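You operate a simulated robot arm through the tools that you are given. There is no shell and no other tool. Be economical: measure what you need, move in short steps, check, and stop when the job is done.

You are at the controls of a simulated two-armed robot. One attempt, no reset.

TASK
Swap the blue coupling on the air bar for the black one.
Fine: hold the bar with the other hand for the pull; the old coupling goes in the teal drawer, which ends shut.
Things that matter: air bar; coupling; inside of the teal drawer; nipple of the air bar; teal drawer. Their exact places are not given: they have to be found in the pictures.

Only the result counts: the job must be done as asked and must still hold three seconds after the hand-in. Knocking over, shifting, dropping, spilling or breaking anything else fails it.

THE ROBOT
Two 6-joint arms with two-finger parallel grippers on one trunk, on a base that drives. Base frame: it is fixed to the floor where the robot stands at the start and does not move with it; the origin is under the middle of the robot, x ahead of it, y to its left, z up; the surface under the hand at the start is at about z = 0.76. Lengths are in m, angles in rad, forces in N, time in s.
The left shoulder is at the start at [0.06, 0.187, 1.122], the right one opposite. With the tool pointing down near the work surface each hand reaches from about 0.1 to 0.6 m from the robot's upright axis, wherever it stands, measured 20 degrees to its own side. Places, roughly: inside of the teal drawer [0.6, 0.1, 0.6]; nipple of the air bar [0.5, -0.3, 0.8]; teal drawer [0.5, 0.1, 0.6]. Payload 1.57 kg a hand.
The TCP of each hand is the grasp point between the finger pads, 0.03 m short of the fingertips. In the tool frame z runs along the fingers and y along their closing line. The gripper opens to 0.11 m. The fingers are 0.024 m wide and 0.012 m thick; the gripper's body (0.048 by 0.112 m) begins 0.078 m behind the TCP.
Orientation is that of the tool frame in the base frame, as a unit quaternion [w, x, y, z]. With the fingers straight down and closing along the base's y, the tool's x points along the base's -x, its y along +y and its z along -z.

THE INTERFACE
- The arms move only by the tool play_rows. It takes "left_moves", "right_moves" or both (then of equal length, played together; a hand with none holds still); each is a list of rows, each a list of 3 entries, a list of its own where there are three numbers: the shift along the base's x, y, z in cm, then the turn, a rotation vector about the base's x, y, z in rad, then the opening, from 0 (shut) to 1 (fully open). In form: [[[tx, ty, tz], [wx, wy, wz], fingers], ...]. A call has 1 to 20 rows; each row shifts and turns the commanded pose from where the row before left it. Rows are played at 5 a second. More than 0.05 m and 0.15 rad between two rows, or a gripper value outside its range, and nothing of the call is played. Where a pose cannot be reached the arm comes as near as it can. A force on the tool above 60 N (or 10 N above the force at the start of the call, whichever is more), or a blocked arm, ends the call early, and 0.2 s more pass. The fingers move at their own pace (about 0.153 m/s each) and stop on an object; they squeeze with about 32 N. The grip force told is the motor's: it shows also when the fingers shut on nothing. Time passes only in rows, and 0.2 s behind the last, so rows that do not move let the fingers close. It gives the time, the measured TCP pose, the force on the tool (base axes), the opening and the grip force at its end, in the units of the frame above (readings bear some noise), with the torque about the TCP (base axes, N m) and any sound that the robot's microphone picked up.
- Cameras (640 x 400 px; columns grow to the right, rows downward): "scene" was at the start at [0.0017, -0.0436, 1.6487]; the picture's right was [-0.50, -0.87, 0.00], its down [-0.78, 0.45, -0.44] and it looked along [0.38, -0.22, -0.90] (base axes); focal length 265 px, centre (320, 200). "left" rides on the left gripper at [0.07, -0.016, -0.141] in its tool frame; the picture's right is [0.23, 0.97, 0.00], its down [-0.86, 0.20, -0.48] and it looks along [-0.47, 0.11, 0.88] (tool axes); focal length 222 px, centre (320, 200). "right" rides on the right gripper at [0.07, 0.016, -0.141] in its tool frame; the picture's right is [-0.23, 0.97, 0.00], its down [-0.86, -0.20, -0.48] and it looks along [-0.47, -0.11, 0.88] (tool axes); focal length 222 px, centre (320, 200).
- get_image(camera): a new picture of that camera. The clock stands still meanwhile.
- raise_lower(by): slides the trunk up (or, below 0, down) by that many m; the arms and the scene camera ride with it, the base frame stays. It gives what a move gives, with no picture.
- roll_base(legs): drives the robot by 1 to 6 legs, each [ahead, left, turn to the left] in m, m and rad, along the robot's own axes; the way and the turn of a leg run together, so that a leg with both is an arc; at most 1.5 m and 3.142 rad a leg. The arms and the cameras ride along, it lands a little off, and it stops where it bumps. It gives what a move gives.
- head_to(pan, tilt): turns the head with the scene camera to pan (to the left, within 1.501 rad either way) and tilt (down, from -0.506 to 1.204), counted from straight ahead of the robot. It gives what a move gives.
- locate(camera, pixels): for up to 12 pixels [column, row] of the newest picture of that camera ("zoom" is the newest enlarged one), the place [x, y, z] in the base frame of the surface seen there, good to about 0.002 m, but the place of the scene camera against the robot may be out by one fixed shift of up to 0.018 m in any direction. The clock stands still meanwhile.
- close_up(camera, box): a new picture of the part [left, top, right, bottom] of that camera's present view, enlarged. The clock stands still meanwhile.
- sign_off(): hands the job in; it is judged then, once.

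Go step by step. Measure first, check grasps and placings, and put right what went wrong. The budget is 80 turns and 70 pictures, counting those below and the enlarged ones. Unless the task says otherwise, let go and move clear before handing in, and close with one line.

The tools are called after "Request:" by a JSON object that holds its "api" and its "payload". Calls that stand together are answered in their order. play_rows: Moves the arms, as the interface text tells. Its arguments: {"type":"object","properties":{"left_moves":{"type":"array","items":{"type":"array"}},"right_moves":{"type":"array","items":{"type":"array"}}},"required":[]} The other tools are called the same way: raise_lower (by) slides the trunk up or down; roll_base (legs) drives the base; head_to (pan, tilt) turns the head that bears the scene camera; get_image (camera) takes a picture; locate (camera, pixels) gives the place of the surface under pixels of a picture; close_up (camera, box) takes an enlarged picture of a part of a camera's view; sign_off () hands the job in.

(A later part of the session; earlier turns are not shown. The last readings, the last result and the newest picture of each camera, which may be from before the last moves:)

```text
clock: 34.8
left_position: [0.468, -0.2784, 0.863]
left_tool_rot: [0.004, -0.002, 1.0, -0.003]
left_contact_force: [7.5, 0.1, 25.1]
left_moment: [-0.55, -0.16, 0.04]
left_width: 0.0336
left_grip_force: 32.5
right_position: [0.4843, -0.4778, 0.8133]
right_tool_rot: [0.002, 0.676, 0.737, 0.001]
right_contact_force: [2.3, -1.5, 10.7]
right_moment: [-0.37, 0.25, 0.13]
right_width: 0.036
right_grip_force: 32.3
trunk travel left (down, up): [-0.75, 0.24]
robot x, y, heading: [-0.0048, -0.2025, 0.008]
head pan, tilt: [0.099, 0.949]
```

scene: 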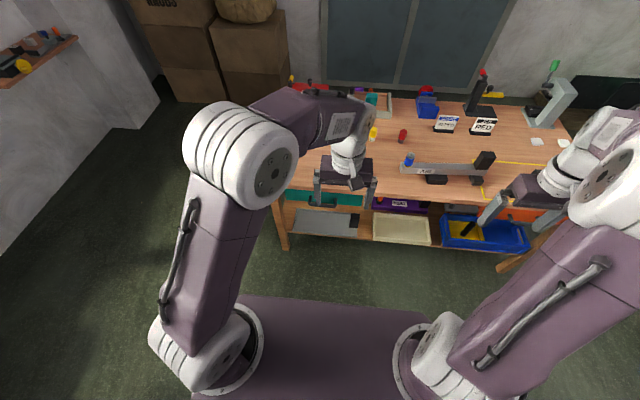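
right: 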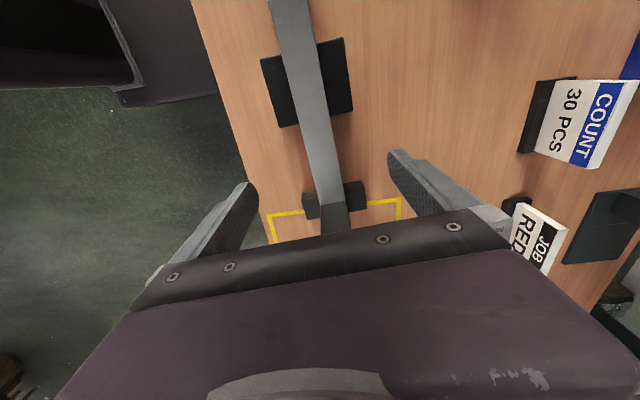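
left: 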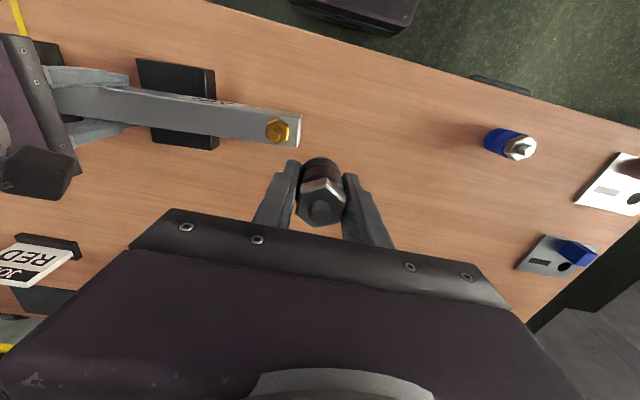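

The height matches blue's, with 25 N pushing back. I'll press a little harder to make sure it's seated.

Request:
{"api": "play_rows", "payload": {"left_moves": [[[0, 0, -0.1], [0, 0, 0], 0], [[0, 0, -0.1], [0, 0, 0], 0], [[0, 0, 0], [0, 0, 0], 0]]}}

Request:
{"api": "close_up", "payload": {"camera": "left", "box": [240, 90, 400, 240]}}

```text
clock: 35.6
left_position: [0.4667, -0.2785, 0.8603]
left_tool_rot: [0.002, -0.003, 1.0, -0.002]
left_contact_force: [7.8, -8.5, 24.0]
left_moment: [-0.77, -0.04, 0.01]
left_width: 0.0331
left_grip_force: 31.3
right_position: [0.4857, -0.4772, 0.813]
right_tool_rot: [0.001, 0.676, 0.737, 0.0]
right_contact_force: [5.9, 5.6, 19.0]
right_moment: [0.28, 0.38, 0.2]
right_width: 0.0358
right_grip_force: 32.4
trunk travel left (down, up): [-0.75, 0.24]
robot x, y, heading: [-0.0045, -0.2031, 0.003]
head pan, tilt: [0.099, 0.949]
```

```text
2.67 times, centred on (320, 165) of left
```

zoom: 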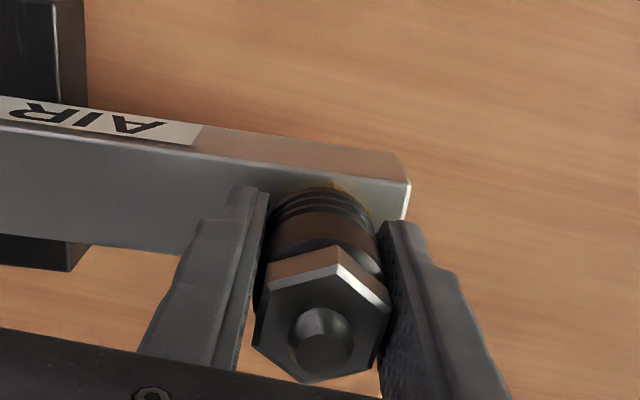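

The hand slipped down about 2 mm along the coupling, so it is at a hard stop. I'll ease off, open and lift a little to inspect.

Request:
{"api": "play_rows", "payload": {"left_moves": [[[0, 0, 0.2], [0, 0, 0], 0], [[0, 0, 0], [0, 0, 0], 0.4], [[0, 0, 0], [0, 0, 0], 0.6], [[0, 0, 0], [0, 0, 0], 0.6], [[0, 0, 2], [0, 0, 0], 0.6], [[0, 0, 4], [0, 0, 0], 0.6], [[0, 0, 4], [0, 0, 0], 0.6], [[0, 0, 0], [0, 0, 0], 0.6]]}}

Request:
{"api": "close_up", "payload": {"camera": "left", "box": [200, 80, 400, 205]}}

```text
clock: 37.4
left_position: [0.4689, -0.2794, 0.9592]
left_tool_rot: [0.0, -0.003, 1.0, 0.0]
left_contact_force: [-0.2, -0.2, 0.2]
left_moment: [-0.04, -0.01, -0.01]
left_width: 0.0658
left_grip_force: 0.0
right_position: [0.4861, -0.4778, 0.811]
right_tool_rot: [-0.001, 0.676, 0.737, -0.001]
right_contact_force: [-1.1, -0.7, -6.4]
right_moment: [-0.19, 0.0, -0.04]
right_width: 0.0358
right_grip_force: 32.3
trunk travel left (down, up): [-0.75, 0.24]
robot x, y, heading: [-0.0033, -0.2061, 0.005]
head pan, tilt: [0.099, 0.949]
```

```text
3.20 times, centred on (300, 142) of left
```

zoom: 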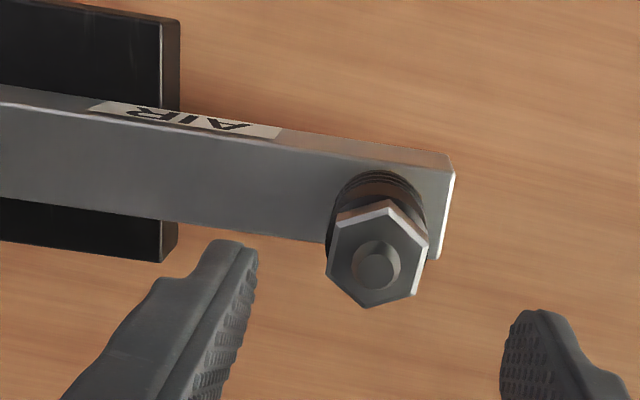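

Request:
{"api": "locate", "payload": {"camera": "zoom", "pixels": [[378, 265], [345, 255], [408, 250], [375, 225], [375, 295], [335, 215], [420, 200], [370, 195], [440, 165]]}}

Request:
{"api": "head_to", "payload": {"pan": -0.1, "tilt": 0.95}}

Request:
{"api": "get_image", "payload": {"camera": "scene"}}

```text
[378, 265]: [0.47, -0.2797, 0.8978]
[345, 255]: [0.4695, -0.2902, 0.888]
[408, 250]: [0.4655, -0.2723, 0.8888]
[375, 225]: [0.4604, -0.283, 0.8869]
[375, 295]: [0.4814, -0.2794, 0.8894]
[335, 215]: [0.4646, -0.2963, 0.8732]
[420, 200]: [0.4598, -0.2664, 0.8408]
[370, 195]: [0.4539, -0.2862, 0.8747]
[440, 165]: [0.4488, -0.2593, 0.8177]
```

```text
clock: 38.1
left_position: [0.4683, -0.2783, 0.9596]
left_tool_rot: [0.001, -0.003, 1.0, 0.0]
left_contact_force: [0.1, -0.7, -0.3]
left_moment: [-0.07, 0.0, -0.02]
left_width: 0.0663
left_grip_force: 0.1
right_position: [0.4871, -0.4786, 0.809]
right_tool_rot: [-0.001, 0.675, 0.737, 0.0]
right_contact_force: [0.4, -0.6, -5.3]
right_moment: [-0.19, -0.02, -0.01]
right_width: 0.0359
right_grip_force: 32.2
trunk travel left (down, up): [-0.75, 0.24]
robot x, y, heading: [-0.0078, -0.2028, 0.009]
head pan, tilt: [-0.099, 0.949]
```

```text
38 pictures are left
```

scene: 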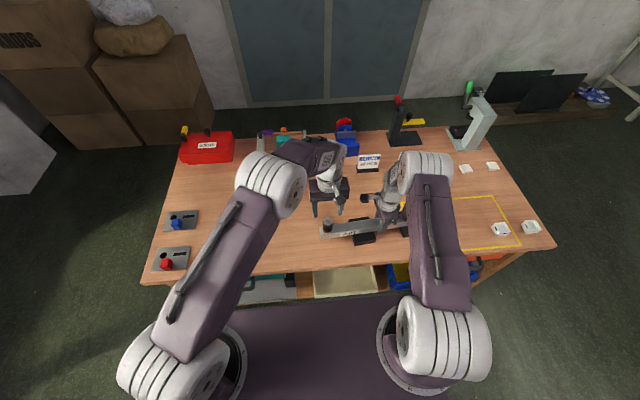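

The seated black matches the former blue height: nub z 0.898, hex 0.888. I'll release the bar with the right hand and raise both hands clear.

Request:
{"api": "play_rows", "payload": {"right_moves": [[[0, 0, 0], [0, 0, 0], 0.5], [[0, 0, 0], [0, 0, 0], 1], [[0, 0, 0], [0, 0, 0], 1], [[0, 0, 3], [0, 0, 0], 1], [[0, 0, 4], [0, 0, 0], 1], [[0, 0, 4], [0, 0, 0], 1], [[0, 0, 4], [0, 0, 0], 1], [[0, 0, 4], [0, 0, 0], 1], [[0, 0, 4], [0, 0, 0], 1], [[0, 0, 4], [0, 0, 0], 1]], "left_moves": [[[0, 0, 0], [0, 0, 0], 0.6], [[0, 0, 0], [0, 0, 0], 0.6], [[0, 0, 0], [0, 0, 0], 0.6], [[0, 0, 2], [0, 0, 0], 0.6], [[0, 0, 2], [0, 0, 0], 0.6], [[0, 2, 2], [0, 0, 0], 0.6], [[0, 2, 2], [0, 0, 0], 0.6], [[-1, 2, 2], [0, 0, 0], 0.6], [[-1, 2, 2], [0, 0, 0], 0.6], [[-1, 2, 2], [0, 0, 0], 0.6]]}}

Request:
{"api": "get_image", "payload": {"camera": "left"}}

```text
clock: 40.3
left_position: [0.4361, -0.1788, 1.1012]
left_tool_rot: [0.0, -0.002, 1.0, 0.0]
left_contact_force: [0.2, 0.0, 0.5]
left_moment: [0.01, -0.02, 0.01]
left_width: 0.0659
left_grip_force: 0.0
right_position: [0.4838, -0.4756, 1.0823]
right_tool_rot: [0.0, 0.676, 0.737, 0.0]
right_contact_force: [0.3, -0.4, 0.8]
right_moment: [0.02, -0.02, 0.02]
right_width: 0.1101
right_grip_force: 0.2
trunk travel left (down, up): [-0.75, 0.24]
robot x, y, heading: [-0.0018, -0.2031, 0.006]
head pan, tilt: [-0.099, 0.949]
```

```text
37 pictures are left
```

left: 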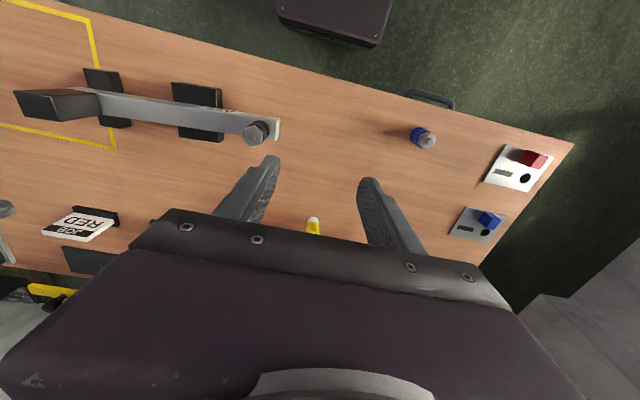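

The bar and black coupling stay put. Next comes the drawer. The dark box at (335,20) is the robot's own base, so I'll measure its front edge to know the clearance.

Request:
{"api": "locate", "payload": {"camera": "left", "pixels": [[335, 20], [330, 42], [282, 25], [375, 45], [385, 10], [430, 97], [430, 93], [424, 138], [420, 135], [254, 132]]}}

```text
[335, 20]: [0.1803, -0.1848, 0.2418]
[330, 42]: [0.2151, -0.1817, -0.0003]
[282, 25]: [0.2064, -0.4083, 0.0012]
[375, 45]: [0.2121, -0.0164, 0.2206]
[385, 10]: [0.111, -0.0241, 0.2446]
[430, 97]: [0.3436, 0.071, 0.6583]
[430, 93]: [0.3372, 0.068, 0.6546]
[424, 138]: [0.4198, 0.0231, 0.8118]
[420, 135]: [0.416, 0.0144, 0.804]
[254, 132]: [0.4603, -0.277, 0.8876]
```

The base is only 0.25 m high, so the open drawer passes over it. I'll drive to about (-0.12, -0.10).

Request:
{"api": "roll_base", "payload": {"legs": [[-0.12, 0.1, -0.006]]}}

Request:
{"api": "play_rows", "payload": {"left_moves": [[[-2, 3, 0], [0, 0, 0], 0.6], [[-3, 3, 0], [0, 0, 0], 0.6], [[-3, 3, 0], [0, 0, 0], 0.6], [[0, 0, -1.5], [0.0864, -0.0864, -0.0864], 0.6], [[0, 0, -1.5], [0.0864, -0.0864, -0.0864], 0.6], [[0, 0, -1.5], [0.0864, -0.0864, -0.0864], 0.6], [[0, 0, -1.5], [0.0864, -0.0864, -0.0864], 0.6], [[0, 0, -1.5], [0.0864, -0.0864, -0.0864], 0.6], [[0, 0, -1.5], [0.0864, -0.0864, -0.0864], 0.6], [[0, 0, -1.5], [0.0864, -0.0864, -0.0864], 0.6], [[0, 0, 0], [0.0864, -0.0864, -0.0864], 0.6], [[0, 0, 0], [0.0864, -0.0864, -0.0864], 0.6], [[0, 0, 0], [0.0864, -0.0864, -0.0864], 0.6], [[0, 0, 0], [0.0864, -0.0864, -0.0864], 0.6], [[0, 0, 0], [0.0864, -0.0864, -0.0864], 0.6], [[0, 0, 0], [0.0864, -0.0864, -0.0864], 0.6], [[0, 0, 0], [0.0864, -0.0864, -0.0864], 0.6], [[0, 0, 0], [0, 0, 0], 0.6]]}}

```text
clock: 41.7
left_position: [0.3191, -0.0859, 1.0983]
left_tool_rot: [0.001, 0.0, 1.0, 0.0]
left_contact_force: [0.2, 0.6, -0.3]
left_moment: [0.0, 0.02, 0.0]
left_width: 0.0661
left_grip_force: 0.1
right_position: [0.3665, -0.3836, 1.0784]
right_tool_rot: [-0.001, 0.678, 0.735, 0.0]
right_contact_force: [0.4, 0.0, 0.0]
right_moment: [0.02, 0.02, 0.01]
right_width: 0.1101
right_grip_force: 0.1
trunk travel left (down, up): [-0.75, 0.24]
robot x, y, heading: [-0.1214, -0.1078, 0.004]
head pan, tilt: [-0.099, 0.949]
```

```text
clock: 44.5
left_position: [0.2738, -0.0204, 1.0483]
left_tool_rot: [0.446, 0.296, 0.774, 0.339]
left_contact_force: [-0.2, -0.5, -0.5]
left_moment: [0.01, -0.01, 0.0]
left_width: 0.0662
left_grip_force: 0.1
left hand out of reach, approached as far as the arm can: row 11
right_position: [0.3644, -0.3807, 1.082]
right_tool_rot: [0.0, 0.678, 0.735, 0.0]
right_contact_force: [-0.1, 0.2, -0.5]
right_moment: [0.01, 0.02, 0.01]
right_width: 0.1101
right_grip_force: 0.0
trunk travel left (down, up): [-0.75, 0.24]
robot x, y, heading: [-0.1258, -0.1078, -0.003]
head pan, tilt: [-0.099, 0.949]
stopped in row 13 (left hand): the arm was blocked; the commanded pose is now the measured one
```

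The arm is blocked 0.76 rad short of horizontal, probably because the hand is too near shoulder height. I'll lower it in front of the table edge and then finish the turn.

Request:
{"api": "play_rows", "payload": {"left_moves": [[[-0.5, 1, -4], [0, 0, 0], 0.6], [[-0.5, 1, -4], [0, 0, 0], 0.6], [[-0.5, 1, -4], [0, 0, 0], 0.6], [[-0.5, 1, -4], [0, 0, 0], 0.6], [[-0.5, 1, -4], [0, 0, 0], 0.6], [[-0.5, 1, -4], [0, 0, 0], 0.6], [[0, 1, -3], [0, 0, 0], 0.6], [[0, 1, -3], [0, 0, 0], 0.6], [[0, 0, 0], [0, 0, 0], 0.6]]}}

Request:
{"api": "head_to", "payload": {"pan": 0.1, "tilt": 1.0}}

Request:
{"api": "get_image", "payload": {"camera": "scene"}}

```text
clock: 46.5
left_position: [0.2418, 0.0589, 0.7471]
left_tool_rot: [0.446, 0.298, 0.773, 0.338]
left_contact_force: [-0.5, -0.6, 1.2]
left_moment: [0.03, 0.0, 0.03]
left_width: 0.0663
left_grip_force: 0.0
right_position: [0.3645, -0.3817, 1.0813]
right_tool_rot: [0.0, 0.678, 0.735, 0.0]
right_contact_force: [0.4, 0.3, 0.7]
right_moment: [-0.03, 0.02, 0.01]
right_width: 0.1098
right_grip_force: 0.1
trunk travel left (down, up): [-0.75, 0.24]
robot x, y, heading: [-0.1208, -0.1039, 0.007]
head pan, tilt: [-0.099, 0.949]
```

```text
clock: 47.2
left_position: [0.2431, 0.0591, 0.7479]
left_tool_rot: [0.446, 0.297, 0.773, 0.339]
left_contact_force: [0.1, 0.0, 0.2]
left_moment: [0.0, -0.02, -0.01]
left_width: 0.0659
left_grip_force: 0.0
right_position: [0.3636, -0.3807, 1.0806]
right_tool_rot: [0.0, 0.677, 0.736, 0.0]
right_contact_force: [-0.7, -0.5, 1.4]
right_moment: [-0.02, 0.0, 0.0]
right_width: 0.1098
right_grip_force: 0.0
trunk travel left (down, up): [-0.75, 0.24]
robot x, y, heading: [-0.1215, -0.1081, 0.0]
head pan, tilt: [0.099, 1.0]
```

```text
36 pictures are left
```

scene: 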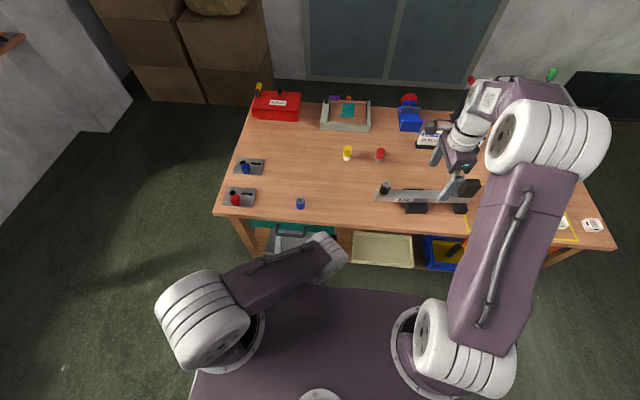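

The hand is now low in front of the drawer. I'll finish the remaining 0.765 rad turn.

Request:
{"api": "play_rows", "payload": {"left_moves": [[[0, 0, -1], [0.0996, -0.049, -0.0627], 0.6], [[0, 0, -1], [0.0996, -0.049, -0.0627], 0.6], [[0, 0, -1], [0.0996, -0.049, -0.0627], 0.6], [[0, 0, -1], [0.0996, -0.049, -0.0627], 0.6], [[0, 0, -1], [0.0996, -0.049, -0.0627], 0.6], [[0, 0, 0], [0.0996, -0.049, -0.0627], 0.6], [[0, 0, 0], [0, 0, 0], 0.6]]}}

Request:
{"api": "get_image", "payload": {"camera": "left"}}

```text
clock: 48.8
left_position: [0.2419, 0.0606, 0.697]
left_tool_rot: [0.5, 0.5, 0.499, 0.501]
left_contact_force: [0.1, -0.8, 0.2]
left_moment: [0.03, -0.03, 0.0]
left_width: 0.0663
left_grip_force: 0.0
right_position: [0.3637, -0.3825, 1.0793]
right_tool_rot: [0.0, 0.679, 0.734, -0.001]
right_contact_force: [-0.2, 0.2, -0.1]
right_moment: [0.02, -0.02, 0.0]
right_width: 0.11
right_grip_force: 0.1
trunk travel left (down, up): [-0.75, 0.24]
robot x, y, heading: [-0.1236, -0.1065, -0.004]
head pan, tilt: [0.099, 1.0]
```

```text
35 pictures are left
```

left: 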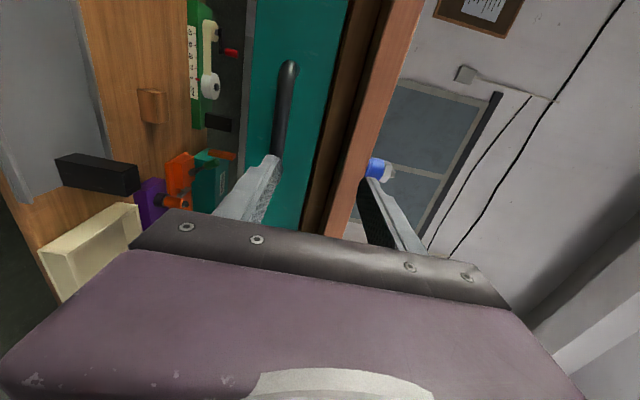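

The hand is now horizontal, and the handle is visible at about (282,110). I'll measure it.

Request:
{"api": "locate", "payload": {"camera": "left", "pixels": [[282, 120], [274, 120], [290, 110], [288, 68], [280, 150], [258, 40], [330, 60], [250, 180], [300, 180], [340, 150], [265, 120], [388, 100]]}}

```text
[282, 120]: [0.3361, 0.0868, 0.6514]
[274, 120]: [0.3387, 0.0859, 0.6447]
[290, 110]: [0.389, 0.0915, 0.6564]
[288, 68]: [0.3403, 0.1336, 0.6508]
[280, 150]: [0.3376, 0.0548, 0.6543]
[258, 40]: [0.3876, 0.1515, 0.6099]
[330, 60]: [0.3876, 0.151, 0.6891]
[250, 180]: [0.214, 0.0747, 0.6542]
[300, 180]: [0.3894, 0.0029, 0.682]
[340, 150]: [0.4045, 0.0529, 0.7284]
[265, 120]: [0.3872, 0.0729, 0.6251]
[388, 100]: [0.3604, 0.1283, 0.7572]
```

The handle bar is centred at z≈0.651, x≈0.342, and the drawer face at x=0.388. I'll lower, go forward and grip.

Request:
{"api": "play_rows", "payload": {"left_moves": [[[0, 0.8, -2.5], [0, 0, 0], 0.6], [[0, 0, -2], [0, 0, 0], 0.6], [[3, 0, 0], [0, 0, 0], 0.6], [[3, 0, 0], [0, 0, 0], 0.6], [[3, 0, 0], [0, 0, 0], 0.6], [[1, 0, 0], [0, 0, 0], 0.6], [[0, 0, 0], [0, 0, 0], 0.3], [[0, 0, 0], [0, 0, 0], 0], [[0, 0, 0], [0, 0, 0], 0], [[0, 0, 0], [0, 0, 0], 0]]}}

```text
clock: 50.0
left_position: [0.3065, 0.0458, 0.6923]
left_tool_rot: [0.491, 0.506, 0.506, 0.497]
left_contact_force: [-21.0, -4.0, 6.9]
left_moment: [-0.21, 0.7, 0.0]
left_width: 0.0615
left_grip_force: 0.0
left hand out of reach, approached as far as the arm can: row 1, 2, 3, 4, 5
right_position: [0.3617, -0.3806, 1.0811]
right_tool_rot: [0.001, 0.677, 0.736, 0.0]
right_contact_force: [0.0, 0.7, 0.3]
right_moment: [-0.05, 0.02, 0.01]
right_width: 0.11
right_grip_force: 0.0
trunk travel left (down, up): [-0.75, 0.24]
robot x, y, heading: [-0.1249, -0.1072, 0.002]
head pan, tilt: [0.099, 1.0]
stopped in row 5 (left hand): the force on the tool passed its limit at 82 N (the readings are from after the stop); the commanded pose is now the measured one
```

The arm couldn't go lower with the trunk this high, and the lower finger bumped the handle. I'll back off and lower the trunk 0.12 m instead.

Request:
{"api": "play_rows", "payload": {"left_moves": [[[-3, 1, 0], [0, 0, 0], 0.6], [[-3, 1, 0], [0, 0, 0], 0.6], [[0, 0, 0], [0, 0, 0], 0.6]]}}

Request:
{"api": "raise_lower", "payload": {"by": -0.12}}

```text
clock: 50.8
left_position: [0.252, 0.0648, 0.6912]
left_tool_rot: [0.49, 0.505, 0.507, 0.498]
left_contact_force: [-0.4, -0.1, 0.2]
left_moment: [0.01, 0.04, 0.02]
left_width: 0.0662
left_grip_force: 0.1
right_position: [0.364, -0.3813, 1.0796]
right_tool_rot: [-0.001, 0.678, 0.735, -0.001]
right_contact_force: [-0.2, -0.1, -0.5]
right_moment: [0.02, 0.01, 0.01]
right_width: 0.11
right_grip_force: 0.1
trunk travel left (down, up): [-0.75, 0.24]
robot x, y, heading: [-0.1241, -0.1055, 0.001]
head pan, tilt: [0.099, 1.0]
```

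```text
clock: 52.3
left_position: [0.2515, 0.0643, 0.5707]
left_tool_rot: [0.49, 0.505, 0.507, 0.498]
left_contact_force: [0.1, -0.2, -0.7]
left_moment: [0.03, -0.01, -0.01]
left_width: 0.066
left_grip_force: 0.0
right_position: [0.3651, -0.3805, 0.9597]
right_tool_rot: [0.0, 0.678, 0.736, 0.0]
right_contact_force: [-0.5, 0.9, 0.2]
right_moment: [-0.02, -0.02, 0.01]
right_width: 0.1101
right_grip_force: 0.0
trunk travel left (down, up): [-0.63, 0.36]
robot x, y, heading: [-0.1239, -0.1054, 0.005]
head pan, tilt: [0.099, 1.0]
```

Now I'll raise the left hand to z 0.652 and check before going forward.

Request:
{"api": "play_rows", "payload": {"left_moves": [[[-1, 0, 2.7], [0, 0, 0], 0.6], [[0, 0, 2.7], [0, 0, 0], 0.6], [[0, 0, 2.7], [0, 0, 0], 0.6], [[0, 0, 0], [0, 0, 0], 0.6]]}}

Request:
{"api": "get_image", "payload": {"camera": "left"}}

Request:
{"api": "locate", "payload": {"camera": "left", "pixels": [[330, 120], [320, 120], [325, 150], [325, 100], [335, 130], [315, 130], [340, 100], [345, 140]]}}

```text
clock: 53.3
left_position: [0.2448, 0.0472, 0.6376]
left_tool_rot: [0.489, 0.503, 0.509, 0.499]
left_contact_force: [0.2, 0.8, -0.8]
left_moment: [-0.01, 0.03, 0.02]
left_width: 0.0662
left_grip_force: 0.1
left hand out of reach, approached as far as the arm can: row 2, 3
right_position: [0.3649, -0.3795, 0.9604]
right_tool_rot: [0.0, 0.678, 0.735, 0.0]
right_contact_force: [-0.4, 0.4, -0.3]
right_moment: [-0.01, -0.02, 0.0]
right_width: 0.1102
right_grip_force: 0.1
trunk travel left (down, up): [-0.63, 0.36]
robot x, y, heading: [-0.1244, -0.1043, 0.004]
head pan, tilt: [0.099, 1.0]
```

```text
34 pictures are left
```

left: 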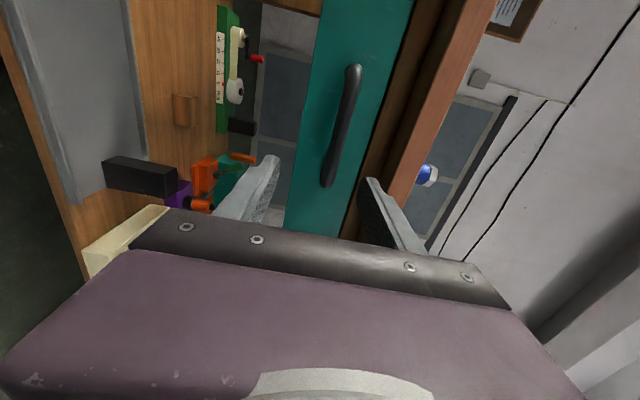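

```text
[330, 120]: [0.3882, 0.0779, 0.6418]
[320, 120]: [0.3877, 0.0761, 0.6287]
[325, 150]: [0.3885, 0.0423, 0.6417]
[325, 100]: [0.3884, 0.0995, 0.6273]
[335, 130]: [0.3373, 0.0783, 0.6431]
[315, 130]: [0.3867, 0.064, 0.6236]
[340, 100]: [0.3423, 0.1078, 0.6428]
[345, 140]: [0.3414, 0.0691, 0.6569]
```

The handle is bracketed by the fingers, but the arm is too folded here. I'll drive back 0.12 m to get working room, then extend.

Request:
{"api": "roll_base", "payload": {"legs": [[-0.12, 0.0, 0.0]]}}

Request:
{"api": "play_rows", "payload": {"left_moves": [[[3, 0, 0], [0, 0, 0], 0.6], [[3, 0, 0], [0, 0, 0], 0.6], [[3, 0, 0], [0, 0, 0], 0.6], [[2, 0, 0], [0, 0, 0], 0.6], [[0, 0, 0], [0, 0, 0], 0.6]]}}

```text
clock: 54.5
left_position: [0.1223, 0.0483, 0.637]
left_tool_rot: [0.488, 0.504, 0.508, 0.499]
left_contact_force: [0.3, -0.2, 0.1]
left_moment: [-0.01, 0.0, 0.0]
left_width: 0.0663
left_grip_force: 0.0
right_position: [0.2421, -0.3805, 0.9596]
right_tool_rot: [0.0, 0.677, 0.736, 0.001]
right_contact_force: [0.1, 0.1, -0.2]
right_moment: [0.02, -0.03, -0.01]
right_width: 0.1099
right_grip_force: 0.1
trunk travel left (down, up): [-0.63, 0.36]
robot x, y, heading: [-0.2432, -0.1109, 0.004]
head pan, tilt: [0.099, 1.0]
```

```text
clock: 55.7
left_position: [0.2327, 0.0396, 0.639]
left_tool_rot: [0.487, 0.503, 0.509, 0.5]
left_contact_force: [1.3, 0.7, 0.3]
left_moment: [-0.03, -0.02, 0.01]
left_width: 0.0661
left_grip_force: 0.1
left hand out of reach, approached as far as the arm can: row 4
right_position: [0.2424, -0.3811, 0.9602]
right_tool_rot: [0.0, 0.678, 0.735, 0.0]
right_contact_force: [-0.3, -0.4, 0.9]
right_moment: [-0.01, 0.0, 0.01]
right_width: 0.1102
right_grip_force: 0.1
trunk travel left (down, up): [-0.63, 0.36]
robot x, y, heading: [-0.2428, -0.1058, 0.004]
head pan, tilt: [0.099, 1.0]
```

The arm seems wrist-limited when fully horizontal. I'll pitch the tool down about 0.4 rad, which still closes across the bar, and see if the pose follows.

Request:
{"api": "play_rows", "payload": {"left_moves": [[[0, 0.5, 0.5], [0, 0.133, 0], 0.5], [[0, 0.5, 0.5], [0, 0.133, 0], 0.4], [[0, 0.5, 0.5], [0, 0.133, 0], 0.4], [[0, 0, 0], [0, 0, 0], 0.4]]}}

```text
clock: 56.7
left_position: [0.2232, 0.0311, 0.6541]
left_tool_rot: [0.376, 0.592, 0.596, 0.39]
left_contact_force: [0.3, 0.2, 0.3]
left_moment: [-0.01, 0.01, 0.0]
left_width: 0.0438
left_grip_force: 0.1
left hand out of reach, approached as far as the arm can: row 1, 2, 3
right_position: [0.2429, -0.3814, 0.9605]
right_tool_rot: [0.0, 0.676, 0.737, 0.001]
right_contact_force: [0.3, -0.5, -0.1]
right_moment: [-0.03, 0.01, 0.01]
right_width: 0.1099
right_grip_force: 0.0
trunk travel left (down, up): [-0.63, 0.36]
robot x, y, heading: [-0.2435, -0.1026, 0.009]
head pan, tilt: [0.099, 1.0]
```

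The reachability problem follows this roll direction. The right arm took the mirrored turn easily, so I'll return the left hand to neutral and yaw it the other way (+π/2).

Request:
{"api": "play_rows", "payload": {"left_moves": [[[0, 0.3, 1.2], [-0.0697, 0.0672, 0.1058], 0.4], [[0, 0.3, 1.2], [-0.0697, 0.0672, 0.1058], 0.4], [[0, 0.3, 1.2], [-0.0697, 0.0672, 0.1058], 0.4], [[0, 0.3, 1.2], [-0.0697, 0.0672, 0.1058], 0.4], [[0, 0.3, 1.2], [-0.0697, 0.0672, 0.1058], 0.4], [[0, 0.3, 1.2], [-0.0697, 0.0672, 0.1058], 0.4], [[0, 0.3, 1.2], [-0.0697, 0.0672, 0.1058], 0.4], [[0, 0.3, 1.2], [-0.0697, 0.0672, 0.1058], 0.4], [[0, 0.3, 1.2], [-0.0697, 0.0672, 0.1058], 0.4], [[0, 0.3, 1.2], [-0.0697, 0.0672, 0.1058], 0.4], [[0, 0, 1.2], [-0.0697, 0.0672, 0.1058], 0.4], [[0, 0, 1.2], [-0.0697, 0.0672, 0.1058], 0.4], [[0, 0, 1.2], [-0.0697, 0.0672, 0.1058], 0.4], [[0, 0, 0], [0, 0, 0], 0.4]]}}

Request:
{"api": "play_rows", "payload": {"left_moves": [[[0, 0, 0], [0, 0, 0.1428], 0.4], [[0, 0, 0], [0, 0, 0.1428], 0.4], [[0, 0, 0], [0, 0, 0.1428], 0.4], [[0, 0, 0], [0, 0, 0.1428], 0.4], [[0, 0, 0], [0, 0, 0.1428], 0.4], [[0, 0, 0], [0, 0, 0.1428], 0.4], [[0, 0, 0], [0, 0, 0.1428], 0.4], [[0, 0, 0], [0, 0, 0.1428], 0.4], [[0, 0, 0], [0, 0, 0.1428], 0.4], [[0, 0, 0], [0, 0, 0.1428], 0.4], [[0, 0, 0], [0, 0, 0.1428], 0.4], [[0, 0, -1], [0, -0.131, 0], 0.4], [[0, 0, -1], [0, -0.131, 0], 0.4], [[0, 0, -1], [0, -0.131, 0], 0.4], [[0, 0, -1], [0, -0.131, 0], 0.4], [[0, 0, -1], [0, -0.131, 0], 0.4], [[0, 0, -1], [0, -0.131, 0], 0.4], [[0, 0, 0], [0, 0, 0], 0.4]]}}

```text
clock: 59.7
left_position: [0.2237, 0.0589, 0.8091]
left_tool_rot: [0.002, 0.001, 1.0, 0.001]
left_contact_force: [0.5, -0.1, -0.5]
left_moment: [0.03, -0.01, -0.02]
left_width: 0.0441
left_grip_force: 0.0
right_position: [0.2419, -0.3815, 0.9603]
right_tool_rot: [0.0, 0.677, 0.736, 0.0]
right_contact_force: [-0.2, -1.0, -0.6]
right_moment: [0.0, 0.01, 0.0]
right_width: 0.1099
right_grip_force: 0.1
trunk travel left (down, up): [-0.63, 0.36]
robot x, y, heading: [-0.2434, -0.1078, 0.002]
head pan, tilt: [0.099, 1.0]
```

```text
clock: 63.5
left_position: [0.246, 0.0632, 0.7552]
left_tool_rot: [0.27, -0.655, 0.655, -0.264]
left_contact_force: [-0.3, -0.1, 1.1]
left_moment: [-0.02, 0.01, 0.02]
left_width: 0.0441
left_grip_force: 0.1
left hand out of reach, approached as far as the arm can: row 13, 17
right_position: [0.2425, -0.3812, 0.9604]
right_tool_rot: [0.0, 0.677, 0.736, 0.0]
right_contact_force: [-0.1, 0.0, -0.1]
right_moment: [-0.02, -0.01, 0.03]
right_width: 0.11
right_grip_force: 0.0
trunk travel left (down, up): [-0.63, 0.36]
robot x, y, heading: [-0.2423, -0.1101, -0.002]
head pan, tilt: [0.099, 1.0]
```

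The 45° pose works this way round. I'll stage in front of the handle and read the pose.

Request:
{"api": "play_rows", "payload": {"left_moves": [[[2, 0, -0.5], [0, 0, 0], 0.3], [[2, 0, -1], [0, 0, 0], 0.3], [[0, 0, 0], [0, 0, 0], 0.3]]}}

Request:
{"api": "get_image", "payload": {"camera": "left"}}

```text
clock: 64.3
left_position: [0.2855, 0.0632, 0.7407]
left_tool_rot: [0.272, -0.653, 0.654, -0.268]
left_contact_force: [0.0, -0.3, 0.1]
left_moment: [-0.01, 0.01, 0.02]
left_width: 0.0333
left_grip_force: 0.0
right_position: [0.2428, -0.381, 0.9599]
right_tool_rot: [0.0, 0.677, 0.736, 0.0]
right_contact_force: [0.0, -0.3, 0.1]
right_moment: [0.0, -0.02, -0.03]
right_width: 0.11
right_grip_force: 0.1
trunk travel left (down, up): [-0.63, 0.36]
robot x, y, heading: [-0.2433, -0.1053, 0.004]
head pan, tilt: [0.099, 1.0]
```

```text
33 pictures are left
```

left: 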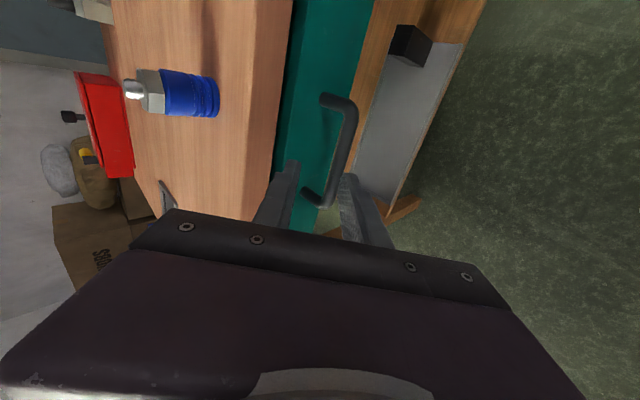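

The fingers bracket the handle line well. I'll slide in along the tool axis onto the bar.

Request:
{"api": "play_rows", "payload": {"left_moves": [[[-2.3, 0.4, -1.2], [0, 0, 0], 0.3], [[1.9, 0, -1.9], [0, 0, 0], 0.3], [[1.9, 0, -1.9], [0, 0, 0], 0.3], [[1.9, 0, -1.9], [0, 0, 0], 0.3], [[0, 0, 0], [0, 0, 0], 0.3]]}}

Request:
{"api": "close_up", "payload": {"camera": "left", "box": [200, 60, 440, 210]}}

```text
clock: 65.5
left_position: [0.3207, 0.0678, 0.6729]
left_tool_rot: [0.272, -0.653, 0.653, -0.269]
left_contact_force: [-0.1, 0.3, 0.1]
left_moment: [0.02, 0.0, -0.01]
left_width: 0.033
left_grip_force: 0.1
right_position: [0.2415, -0.3803, 0.9595]
right_tool_rot: [0.0, 0.678, 0.735, 0.001]
right_contact_force: [-0.8, 0.0, 0.2]
right_moment: [-0.04, -0.03, 0.01]
right_width: 0.11
right_grip_force: 0.0
trunk travel left (down, up): [-0.63, 0.36]
robot x, y, heading: [-0.2439, -0.1065, 0.005]
head pan, tilt: [0.099, 1.0]
```

```text
2.67 times, centred on (320, 135) of left
```

zoom: 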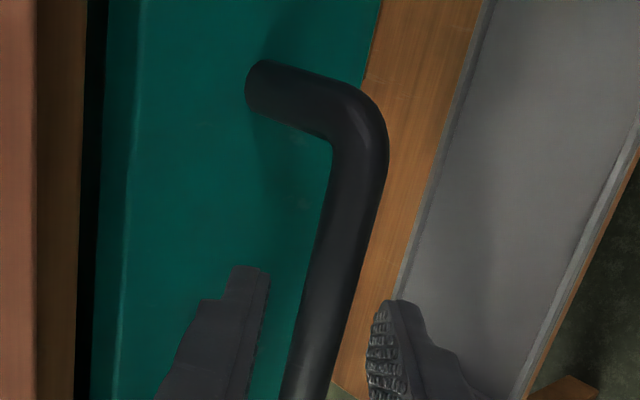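

The bar is between the fingers. I'll go in the last 2 cm and close.

Request:
{"api": "play_rows", "payload": {"left_moves": [[[1.0, 0, -1.0], [0, 0, 0], 0.3], [[0.8, 0, -0.9], [0, 0, 0], 0.3], [[0, 0, 0], [0, 0, 0], 0.1], [[0, 0, 0], [0, 0, 0], 0], [[0, 0, 0], [0, 0, 0], 0]]}}

```text
clock: 66.7
left_position: [0.3386, 0.067, 0.6543]
left_tool_rot: [-0.273, 0.654, -0.653, 0.268]
left_contact_force: [1.2, -0.6, 4.4]
left_moment: [-0.59, -0.06, 0.38]
left_width: 0.0158
left_grip_force: 31.6
right_position: [0.2432, -0.3807, 0.9614]
right_tool_rot: [0.0, 0.678, 0.735, 0.0]
right_contact_force: [-0.2, -0.4, -0.4]
right_moment: [0.01, 0.02, -0.01]
right_width: 0.11
right_grip_force: 0.1
trunk travel left (down, up): [-0.63, 0.36]
robot x, y, heading: [-0.2425, -0.105, -0.002]
head pan, tilt: [0.099, 1.0]
```

The handle is gripped (0.016 wide). I'll pull gently with the arm.

Request:
{"api": "play_rows", "payload": {"left_moves": [[[-1, 0, 0], [0, 0, 0], 0], [[-1.5, 0, 0], [0, 0, 0], 0], [[-2, 0, 0], [0, 0, 0], 0], [[-2, 0, 0], [0, 0, 0], 0], [[-2, 0, 0], [0, 0, 0], 0], [[0, 0, 0], [0, 0, 0], 0]]}}

```text
clock: 68.1
left_position: [0.2588, 0.0669, 0.6549]
left_tool_rot: [-0.272, 0.655, -0.653, 0.266]
left_contact_force: [-0.4, 4.5, 5.8]
left_moment: [-0.38, 0.01, 0.34]
left_width: 0.0156
left_grip_force: 31.8
left hand out of reach, approached as far as the arm can: row 5
right_position: [0.2422, -0.3801, 0.961]
right_tool_rot: [0.0, 0.677, 0.736, 0.0]
right_contact_force: [0.4, 0.4, -0.6]
right_moment: [0.04, -0.03, -0.02]
right_width: 0.1098
right_grip_force: 0.0
trunk travel left (down, up): [-0.63, 0.36]
robot x, y, heading: [-0.2462, -0.106, 0.006]
head pan, tilt: [0.099, 1.0]
```

The drawer slides and is open 8 cm. The arm's fold limit is near, so I'll pull the rest by rolling the base back 0.10 m.

Request:
{"api": "roll_base", "payload": {"legs": [[-0.1, 0.0, 0.0]]}}

Request:
{"api": "get_image", "payload": {"camera": "left"}}

Request:
{"api": "get_image", "payload": {"camera": "scene"}}

```text
clock: 69.3
left_position: [0.1596, 0.0656, 0.6538]
left_tool_rot: [-0.271, 0.655, -0.653, 0.267]
left_contact_force: [1.4, 10.7, 4.1]
left_moment: [0.09, -0.09, 0.84]
left_width: 0.0155
left_grip_force: 31.6
right_position: [0.1423, -0.3806, 0.9622]
right_tool_rot: [0.001, 0.677, 0.736, 0.0]
right_contact_force: [-0.6, -1.0, -0.1]
right_moment: [-0.01, -0.04, -0.02]
right_width: 0.1099
right_grip_force: 0.1
trunk travel left (down, up): [-0.63, 0.36]
robot x, y, heading: [-0.3426, -0.1097, 0.007]
head pan, tilt: [0.099, 1.0]
```

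```text
31 pictures are left
```

left: 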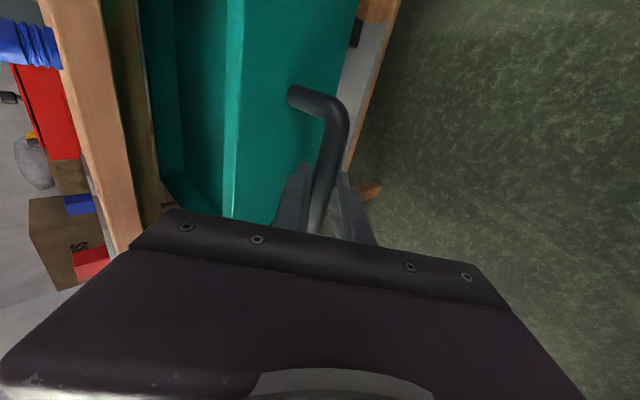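

```text
30 pictures are left
```

scene: 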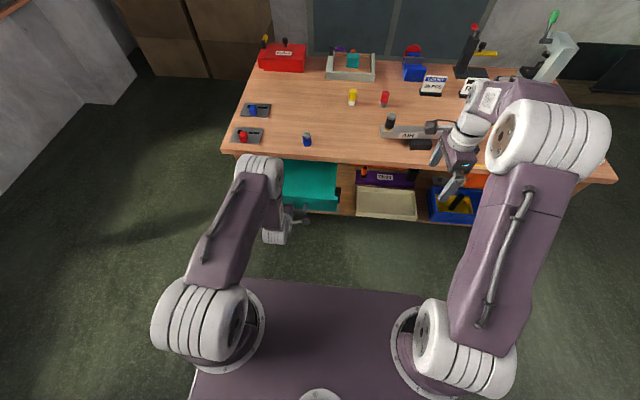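

The drawer is open by about 0.18 m and I can see inside. I'll measure the interior, then release the handle and back off.

Request:
{"api": "locate", "payload": {"camera": "left", "pixels": [[200, 60], [160, 100], [200, 150], [185, 200], [235, 120], [240, 30], [190, 100], [120, 60], [85, 60], [225, 190]]}}

Request:
{"api": "play_rows", "payload": {"left_moves": [[[0, 0, 0], [0, 0, 0], 0.2], [[0, 0, 0], [0, 0, 0], 0.3], [[0, 0, 0], [0, 0, 0], 0.3], [[-1.4, 0, 1.4], [0, 0, 0], 0.3], [[-2, 0, 2], [0, 0, 0], 0.3], [[-2, 0, 2], [0, 0, 0], 0.3], [[0, 0, 4], [0, 0, 0], 0.3], [[0, 0, 4], [0, 0, 0], 0.3], [[0, 0, 4], [0, 0, 0], 0.3], [[0, 0, 0], [0, 0, 0], 0.3]]}}

```text
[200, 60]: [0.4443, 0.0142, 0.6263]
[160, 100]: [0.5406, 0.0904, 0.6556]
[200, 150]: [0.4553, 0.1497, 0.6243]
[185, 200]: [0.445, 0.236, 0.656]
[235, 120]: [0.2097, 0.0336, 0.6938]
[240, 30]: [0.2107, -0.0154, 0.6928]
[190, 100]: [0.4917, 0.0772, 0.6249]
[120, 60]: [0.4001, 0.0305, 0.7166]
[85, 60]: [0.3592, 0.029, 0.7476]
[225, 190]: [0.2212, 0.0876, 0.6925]
```

```text
clock: 71.5
left_position: [0.1577, 0.0625, 0.8317]
left_tool_rot: [-0.271, 0.655, -0.654, 0.265]
left_contact_force: [-0.5, 0.1, 0.4]
left_moment: [0.0, -0.03, 0.04]
left_width: 0.0328
left_grip_force: 0.0
left hand out of reach, approached as far as the arm can: row 4, 5, 6
right_position: [0.1435, -0.3811, 0.9597]
right_tool_rot: [-0.001, 0.676, 0.737, -0.001]
right_contact_force: [-0.2, 0.2, -0.2]
right_moment: [-0.02, 0.01, 0.0]
right_width: 0.1101
right_grip_force: 0.1
trunk travel left (down, up): [-0.63, 0.36]
robot x, y, heading: [-0.3415, -0.104, 0.008]
head pan, tilt: [0.099, 1.0]
```

The drawer floor is at z≈0.625, the front wall top at 0.693, and the interior is reachable for x≈0.23–0.35. I'll turn the hand back to neutral and then drive forward to fetch blue.

Request:
{"api": "play_rows", "payload": {"left_moves": [[[0, 0, 2], [0, 0.128, 0], 0.5], [[0, 0, 2], [0, 0.128, 0], 0.6], [[0, 0, 2], [0, 0.128, 0], 0.6], [[0, 0, 1], [0, 0.128, 0], 0.6], [[0, 0, 1], [0, 0.128, 0], 0.6], [[0, 0, 1], [0, 0.128, 0], 0.6], [[0, 0, 0], [0, 0, -0.1428], 0.6], [[0, 0, 0], [0, 0, -0.1428], 0.6], [[0, 0, 0], [0, 0, -0.1428], 0.6], [[0, 0, 0], [0, 0, -0.1428], 0.6], [[0, 0, 0], [0, 0, -0.1428], 0.6], [[0, 0, 0], [0, 0, -0.1428], 0.6], [[0, 0, 0], [0, 0, -0.1428], 0.6], [[0, 0, 0], [0, 0, -0.1428], 0.6], [[0, 0, 0], [0, 0, -0.1428], 0.6], [[0, 0, 0], [0, 0, -0.1428], 0.6], [[0, 0, 0], [0, 0, -0.1428], 0.6], [[0, 0, 0], [0, 0, 0], 0.6]]}}

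Request:
{"api": "raise_lower", "payload": {"by": 0.06}}

```text
clock: 75.3
left_position: [0.1591, 0.0553, 0.9105]
left_tool_rot: [-0.01, 0.001, 0.999, -0.042]
left_contact_force: [0.6, 0.2, -0.1]
left_moment: [-0.03, -0.01, -0.01]
left_width: 0.0659
left_grip_force: 0.2
left hand out of reach, approached as far as the arm can: row 3
right_position: [0.1437, -0.3804, 0.9602]
right_tool_rot: [0.0, 0.677, 0.736, 0.0]
right_contact_force: [-0.6, 0.2, 0.1]
right_moment: [0.0, 0.02, 0.04]
right_width: 0.1099
right_grip_force: 0.1
trunk travel left (down, up): [-0.63, 0.36]
robot x, y, heading: [-0.3454, -0.1065, 0.004]
head pan, tilt: [0.099, 1.0]
```

```text
clock: 76.3
left_position: [0.1586, 0.0545, 0.9711]
left_tool_rot: [-0.01, -0.001, 0.999, -0.041]
left_contact_force: [-0.5, -0.1, 0.4]
left_moment: [0.0, 0.0, 0.0]
left_width: 0.0662
left_grip_force: 0.2
right_position: [0.1426, -0.3825, 1.0199]
right_tool_rot: [0.0, 0.677, 0.736, 0.0]
right_contact_force: [0.4, 0.2, 0.9]
right_moment: [-0.03, -0.03, 0.0]
right_width: 0.1102
right_grip_force: 0.0
trunk travel left (down, up): [-0.69, 0.3]
robot x, y, heading: [-0.341, -0.1086, 0.005]
head pan, tilt: [0.099, 1.0]
```

There's a small residual tilt of 0.084 rad about x to correct. I'll drive ahead 0.22 m, fix the tilt and look for blue.

Request:
{"api": "roll_base", "payload": {"legs": [[0.22, 0.0, 0.0]]}}

Request:
{"api": "play_rows", "payload": {"left_moves": [[[1, -1, 0], [0.084, -0.02, 0], 0.6], [[1, -1, 0], [0, 0, 0], 0.6], [[0, 0, 0], [0, 0, 0], 0.6]]}}

Request:
{"api": "get_image", "payload": {"camera": "left"}}

```text
clock: 77.9
left_position: [0.3731, 0.0591, 0.971]
left_tool_rot: [-0.01, -0.003, 0.999, -0.042]
left_contact_force: [0.0, -0.4, -0.1]
left_moment: [0.02, -0.02, -0.03]
left_width: 0.0661
left_grip_force: 0.1
right_position: [0.3602, -0.3774, 1.02]
right_tool_rot: [0.0, 0.675, 0.738, 0.0]
right_contact_force: [0.0, 0.5, -0.3]
right_moment: [0.02, -0.01, 0.01]
right_width: 0.1102
right_grip_force: 0.1
trunk travel left (down, up): [-0.69, 0.3]
robot x, y, heading: [-0.1263, -0.107, 0.004]
head pan, tilt: [0.099, 1.0]
```

```text
clock: 78.7
left_position: [0.3945, 0.0394, 0.97]
left_tool_rot: [0.001, -0.003, 1.0, 0.0]
left_contact_force: [0.3, -0.4, 0.1]
left_moment: [0.0, -0.02, 0.0]
left_width: 0.0659
left_grip_force: 0.1
right_position: [0.3609, -0.3762, 1.0193]
right_tool_rot: [0.0, 0.675, 0.738, 0.001]
right_contact_force: [-0.1, -0.6, -0.5]
right_moment: [-0.01, -0.01, -0.01]
right_width: 0.1099
right_grip_force: 0.0
trunk travel left (down, up): [-0.69, 0.3]
robot x, y, heading: [-0.1263, -0.1061, 0.007]
head pan, tilt: [0.099, 1.0]
```

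```text
29 pictures are left
```

left: 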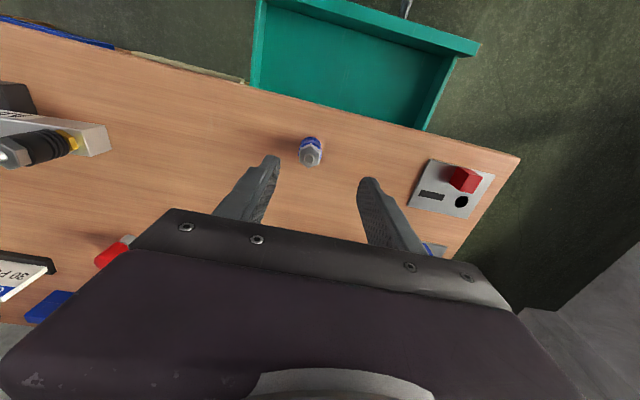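

At (70,143) brass shows under the black coupling. I'll check whether it is really fully down, and locate blue.

Request:
{"api": "close_up", "payload": {"camera": "left", "box": [0, 80, 160, 180]}}

Request:
{"api": "locate", "payload": {"camera": "zoom", "pixels": [[30, 290], [55, 275], [200, 250], [250, 240], [295, 245], [310, 255], [380, 220], [400, 260], [130, 240]]}}

Request:
{"api": "locate", "payload": {"camera": "left", "pixels": [[310, 158], [302, 152], [318, 150], [310, 145], [330, 60], [360, 20], [280, 70], [430, 110], [260, 30]]}}

```text
4.00 times, centred on (80, 130) of left
```

zoom: 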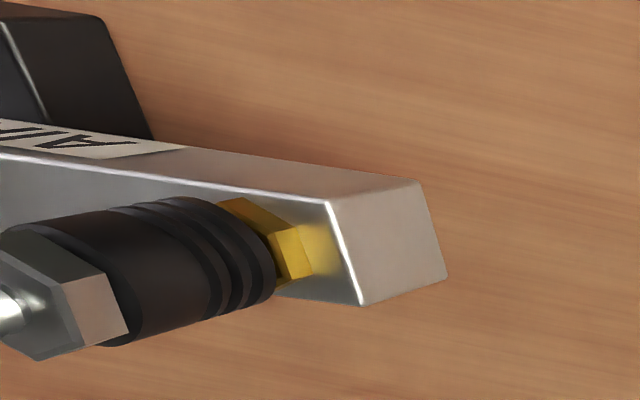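

```text
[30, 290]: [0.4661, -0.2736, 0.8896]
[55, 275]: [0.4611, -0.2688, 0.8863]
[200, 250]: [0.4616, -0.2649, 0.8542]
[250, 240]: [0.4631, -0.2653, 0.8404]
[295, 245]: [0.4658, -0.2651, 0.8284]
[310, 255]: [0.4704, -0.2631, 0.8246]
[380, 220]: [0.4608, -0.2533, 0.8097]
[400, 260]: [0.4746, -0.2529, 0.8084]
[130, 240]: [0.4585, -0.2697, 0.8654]
```

```text
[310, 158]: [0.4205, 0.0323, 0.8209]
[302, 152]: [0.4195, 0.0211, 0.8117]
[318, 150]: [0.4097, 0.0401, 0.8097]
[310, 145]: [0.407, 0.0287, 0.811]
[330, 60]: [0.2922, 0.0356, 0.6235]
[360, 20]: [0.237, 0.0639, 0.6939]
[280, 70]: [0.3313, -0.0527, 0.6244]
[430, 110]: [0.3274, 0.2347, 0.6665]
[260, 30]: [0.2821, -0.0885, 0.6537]
```

Brass hex spans z 0.826–0.834 and the sleeve bottom sits right on it, so black is seated. Blue is at (0.418, 0.031), and I'll go down and grip it.

Request:
{"api": "play_rows", "payload": {"left_moves": [[[1.2, -0.4, -3], [0, 0, 0], 0.7], [[1.2, -0.4, -3], [0, 0, 0], 0.7], [[0, 0, -3], [0, 0, 0], 0.7], [[0, 0, -3], [0, 0, 0], 0.7], [[0, 0, 0], [0, 0, 0], 0.7]]}}

Request:
{"api": "get_image", "payload": {"camera": "left"}}

Request:
{"api": "locate", "payload": {"camera": "left", "pixels": [[320, 180], [320, 185], [320, 175], [320, 170], [310, 175], [330, 175]]}}

```text
clock: 79.9
left_position: [0.4194, 0.0317, 0.852]
left_tool_rot: [0.001, -0.004, 1.0, -0.001]
left_contact_force: [-0.9, -0.5, 0.2]
left_moment: [-0.03, 0.01, -0.02]
left_width: 0.0773
left_grip_force: 0.0
right_position: [0.3606, -0.3769, 1.0195]
right_tool_rot: [-0.001, 0.675, 0.738, 0.001]
right_contact_force: [-0.2, -0.6, -0.9]
right_moment: [-0.03, -0.03, -0.02]
right_width: 0.1101
right_grip_force: 0.0
trunk travel left (down, up): [-0.69, 0.3]
robot x, y, heading: [-0.1262, -0.1055, 0.006]
head pan, tilt: [0.099, 1.0]
```

```text
27 pictures are left
```

left: 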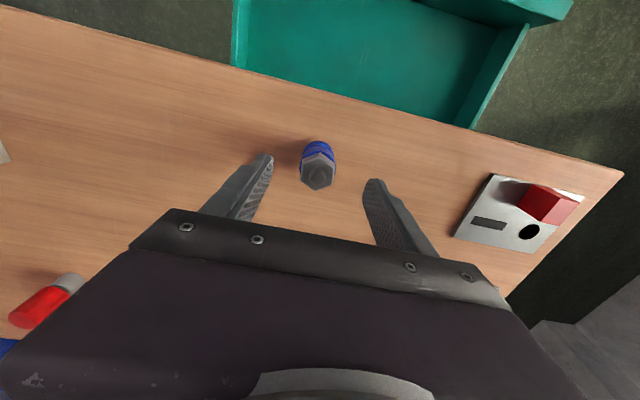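

```text
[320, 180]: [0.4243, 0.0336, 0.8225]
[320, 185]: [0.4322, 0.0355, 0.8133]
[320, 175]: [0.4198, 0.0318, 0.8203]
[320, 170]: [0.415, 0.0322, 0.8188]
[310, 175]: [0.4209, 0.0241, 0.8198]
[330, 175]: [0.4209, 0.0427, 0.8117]
```

It's centred. I'll lower to z≈0.792, grip and lift.

Request:
{"api": "play_rows", "payload": {"left_moves": [[[0, 0.1, -3], [0, 0, 0], 0.7], [[0, 0, -2.8], [0, 0, 0], 0.7], [[0, 0, 0], [0, 0, 0], 0.3], [[0, 0, 0], [0, 0, 0], 0], [[0, 0, 0], [0, 0, 0], 0], [[0, 0, 0], [0, 0, 0], 0], [[0, 0, 3], [0, 0, 0], 0], [[0, 0, 4], [0, 0, 0], 0], [[0, 0, 4], [0, 0, 0], 0], [[0, 0, 0], [0, 0, 0], 0]]}}

```text
clock: 82.1
left_position: [0.415, 0.033, 0.9025]
left_tool_rot: [0.001, -0.004, 1.0, 0.001]
left_contact_force: [0.1, 0.3, -0.8]
left_moment: [-0.01, 0.0, -0.01]
left_width: 0.0329
left_grip_force: 31.9
right_position: [0.3611, -0.3766, 1.0198]
right_tool_rot: [-0.001, 0.675, 0.737, -0.001]
right_contact_force: [-0.1, 0.2, -0.2]
right_moment: [-0.01, 0.0, 0.0]
right_width: 0.1098
right_grip_force: 0.0
trunk travel left (down, up): [-0.69, 0.3]
robot x, y, heading: [-0.1264, -0.1079, 0.009]
head pan, tilt: [0.099, 1.0]
```

Blue is held. I'll carry it over the open drawer to x≈0.29, y≈0.10 and lower it inside.

Request:
{"api": "play_rows", "payload": {"left_moves": [[[-3, 1.7, 0], [0, 0, 0], 0], [[-3, 1.7, 0], [0, 0, 0], 0], [[-3, 1.7, 0], [0, 0, 0], 0], [[-3.5, 1.7, 0], [0, 0, 0], 0], [[0, 0, -4], [0, 0, 0], 0], [[0, 0, -4], [0, 0, 0], 0], [[0, 0, -4], [0, 0, 0], 0], [[0, 0, -4], [0, 0, 0], 0], [[0, 0, -3], [0, 0, 0], 0], [[0, 0, -2], [0, 0, 0], 0], [[0, 0, -1], [0, 0, 0], 0], [[0, 0, 0], [0, 0, 0], 0]]}}

Request:
{"api": "get_image", "payload": {"camera": "left"}}

```text
clock: 84.7
left_position: [0.2934, 0.0995, 0.6817]
left_tool_rot: [0.001, -0.003, 1.0, -0.001]
left_contact_force: [-0.3, 0.3, 0.1]
left_moment: [0.03, -0.04, 0.0]
left_width: 0.033
left_grip_force: 32.6
right_position: [0.3605, -0.3777, 1.0199]
right_tool_rot: [0.0, 0.675, 0.738, 0.0]
right_contact_force: [0.9, -0.7, 0.0]
right_moment: [0.01, 0.03, 0.0]
right_width: 0.11
right_grip_force: 0.0
trunk travel left (down, up): [-0.69, 0.3]
robot x, y, heading: [-0.1286, -0.107, 0.011]
head pan, tilt: [0.099, 1.0]
```

```text
26 pictures are left
```

left: 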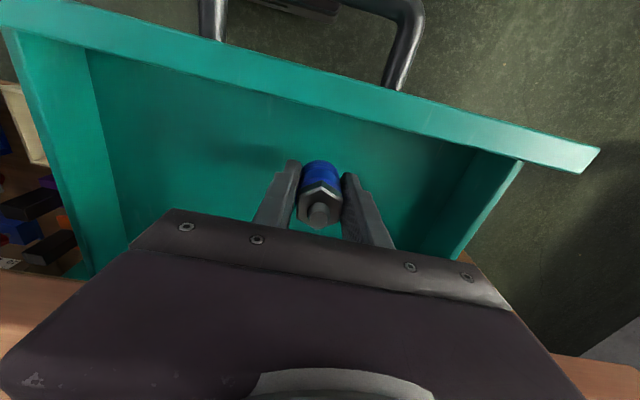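

It's inside the walls. I'll lower the last 2 cm in small steps.

Request:
{"api": "play_rows", "payload": {"left_moves": [[[0, 0, -0.8], [0, 0, 0], 0], [[0, 0, -0.6], [0, 0, 0], 0], [[0, 0, -0.3], [0, 0, 0], 0], [[0, 0, -0.2], [0, 0, 0], 0], [[0, 0, 0], [0, 0, 0], 0]]}}

```text
clock: 85.9
left_position: [0.2917, 0.1007, 0.6636]
left_tool_rot: [0.0, -0.003, 1.0, 0.001]
left_contact_force: [-0.5, 0.3, -0.1]
left_moment: [0.05, -0.02, -0.01]
left_width: 0.0329
left_grip_force: 31.8
right_position: [0.362, -0.3757, 1.0197]
right_tool_rot: [0.0, 0.676, 0.737, 0.0]
right_contact_force: [-0.2, -0.6, -0.1]
right_moment: [0.0, -0.01, 0.01]
right_width: 0.1099
right_grip_force: 0.1
trunk travel left (down, up): [-0.69, 0.3]
robot x, y, heading: [-0.1264, -0.1044, 0.007]
head pan, tilt: [0.099, 1.0]
```

Request:
{"api": "play_rows", "payload": {"left_moves": [[[0, 0, -0.2], [0, 0, 0], 0], [[0, 0, -0.15], [0, 0, 0], 0], [[0, 0, 0], [0, 0, 0], 0]]}}

```text
clock: 86.7
left_position: [0.2939, 0.1001, 0.6584]
left_tool_rot: [0.001, -0.003, 1.0, 0.0]
left_contact_force: [-0.2, -0.3, -0.5]
left_moment: [0.0, -0.03, 0.01]
left_width: 0.0329
left_grip_force: 32.1
right_position: [0.3616, -0.3764, 1.02]
right_tool_rot: [0.0, 0.675, 0.738, 0.0]
right_contact_force: [-0.1, 0.2, -0.5]
right_moment: [-0.02, -0.01, 0.01]
right_width: 0.1099
right_grip_force: 0.1
trunk travel left (down, up): [-0.69, 0.3]
robot x, y, heading: [-0.1294, -0.1047, 0.008]
head pan, tilt: [0.099, 1.0]
```

Request:
{"api": "play_rows", "payload": {"left_moves": [[[0, 0, -0.15], [0, 0, 0], 0], [[0, 0, -0.1], [0, 0, 0], 0], [[0, 0, 0], [0, 0, 0], 0]]}}

```text
clock: 87.5
left_position: [0.2923, 0.1008, 0.6589]
left_tool_rot: [0.003, -0.004, 1.0, 0.0]
left_contact_force: [1.4, 2.3, 25.6]
left_moment: [0.03, -0.1, -0.17]
left_width: 0.0331
left_grip_force: 31.9
right_position: [0.3587, -0.3779, 1.0223]
right_tool_rot: [0.001, 0.676, 0.737, 0.0]
right_contact_force: [-0.1, 0.2, -0.3]
right_moment: [0.02, -0.01, 0.01]
right_width: 0.1099
right_grip_force: 0.0
trunk travel left (down, up): [-0.69, 0.3]
robot x, y, heading: [-0.1258, -0.1035, 0.012]
head pan, tilt: [0.099, 1.0]
```

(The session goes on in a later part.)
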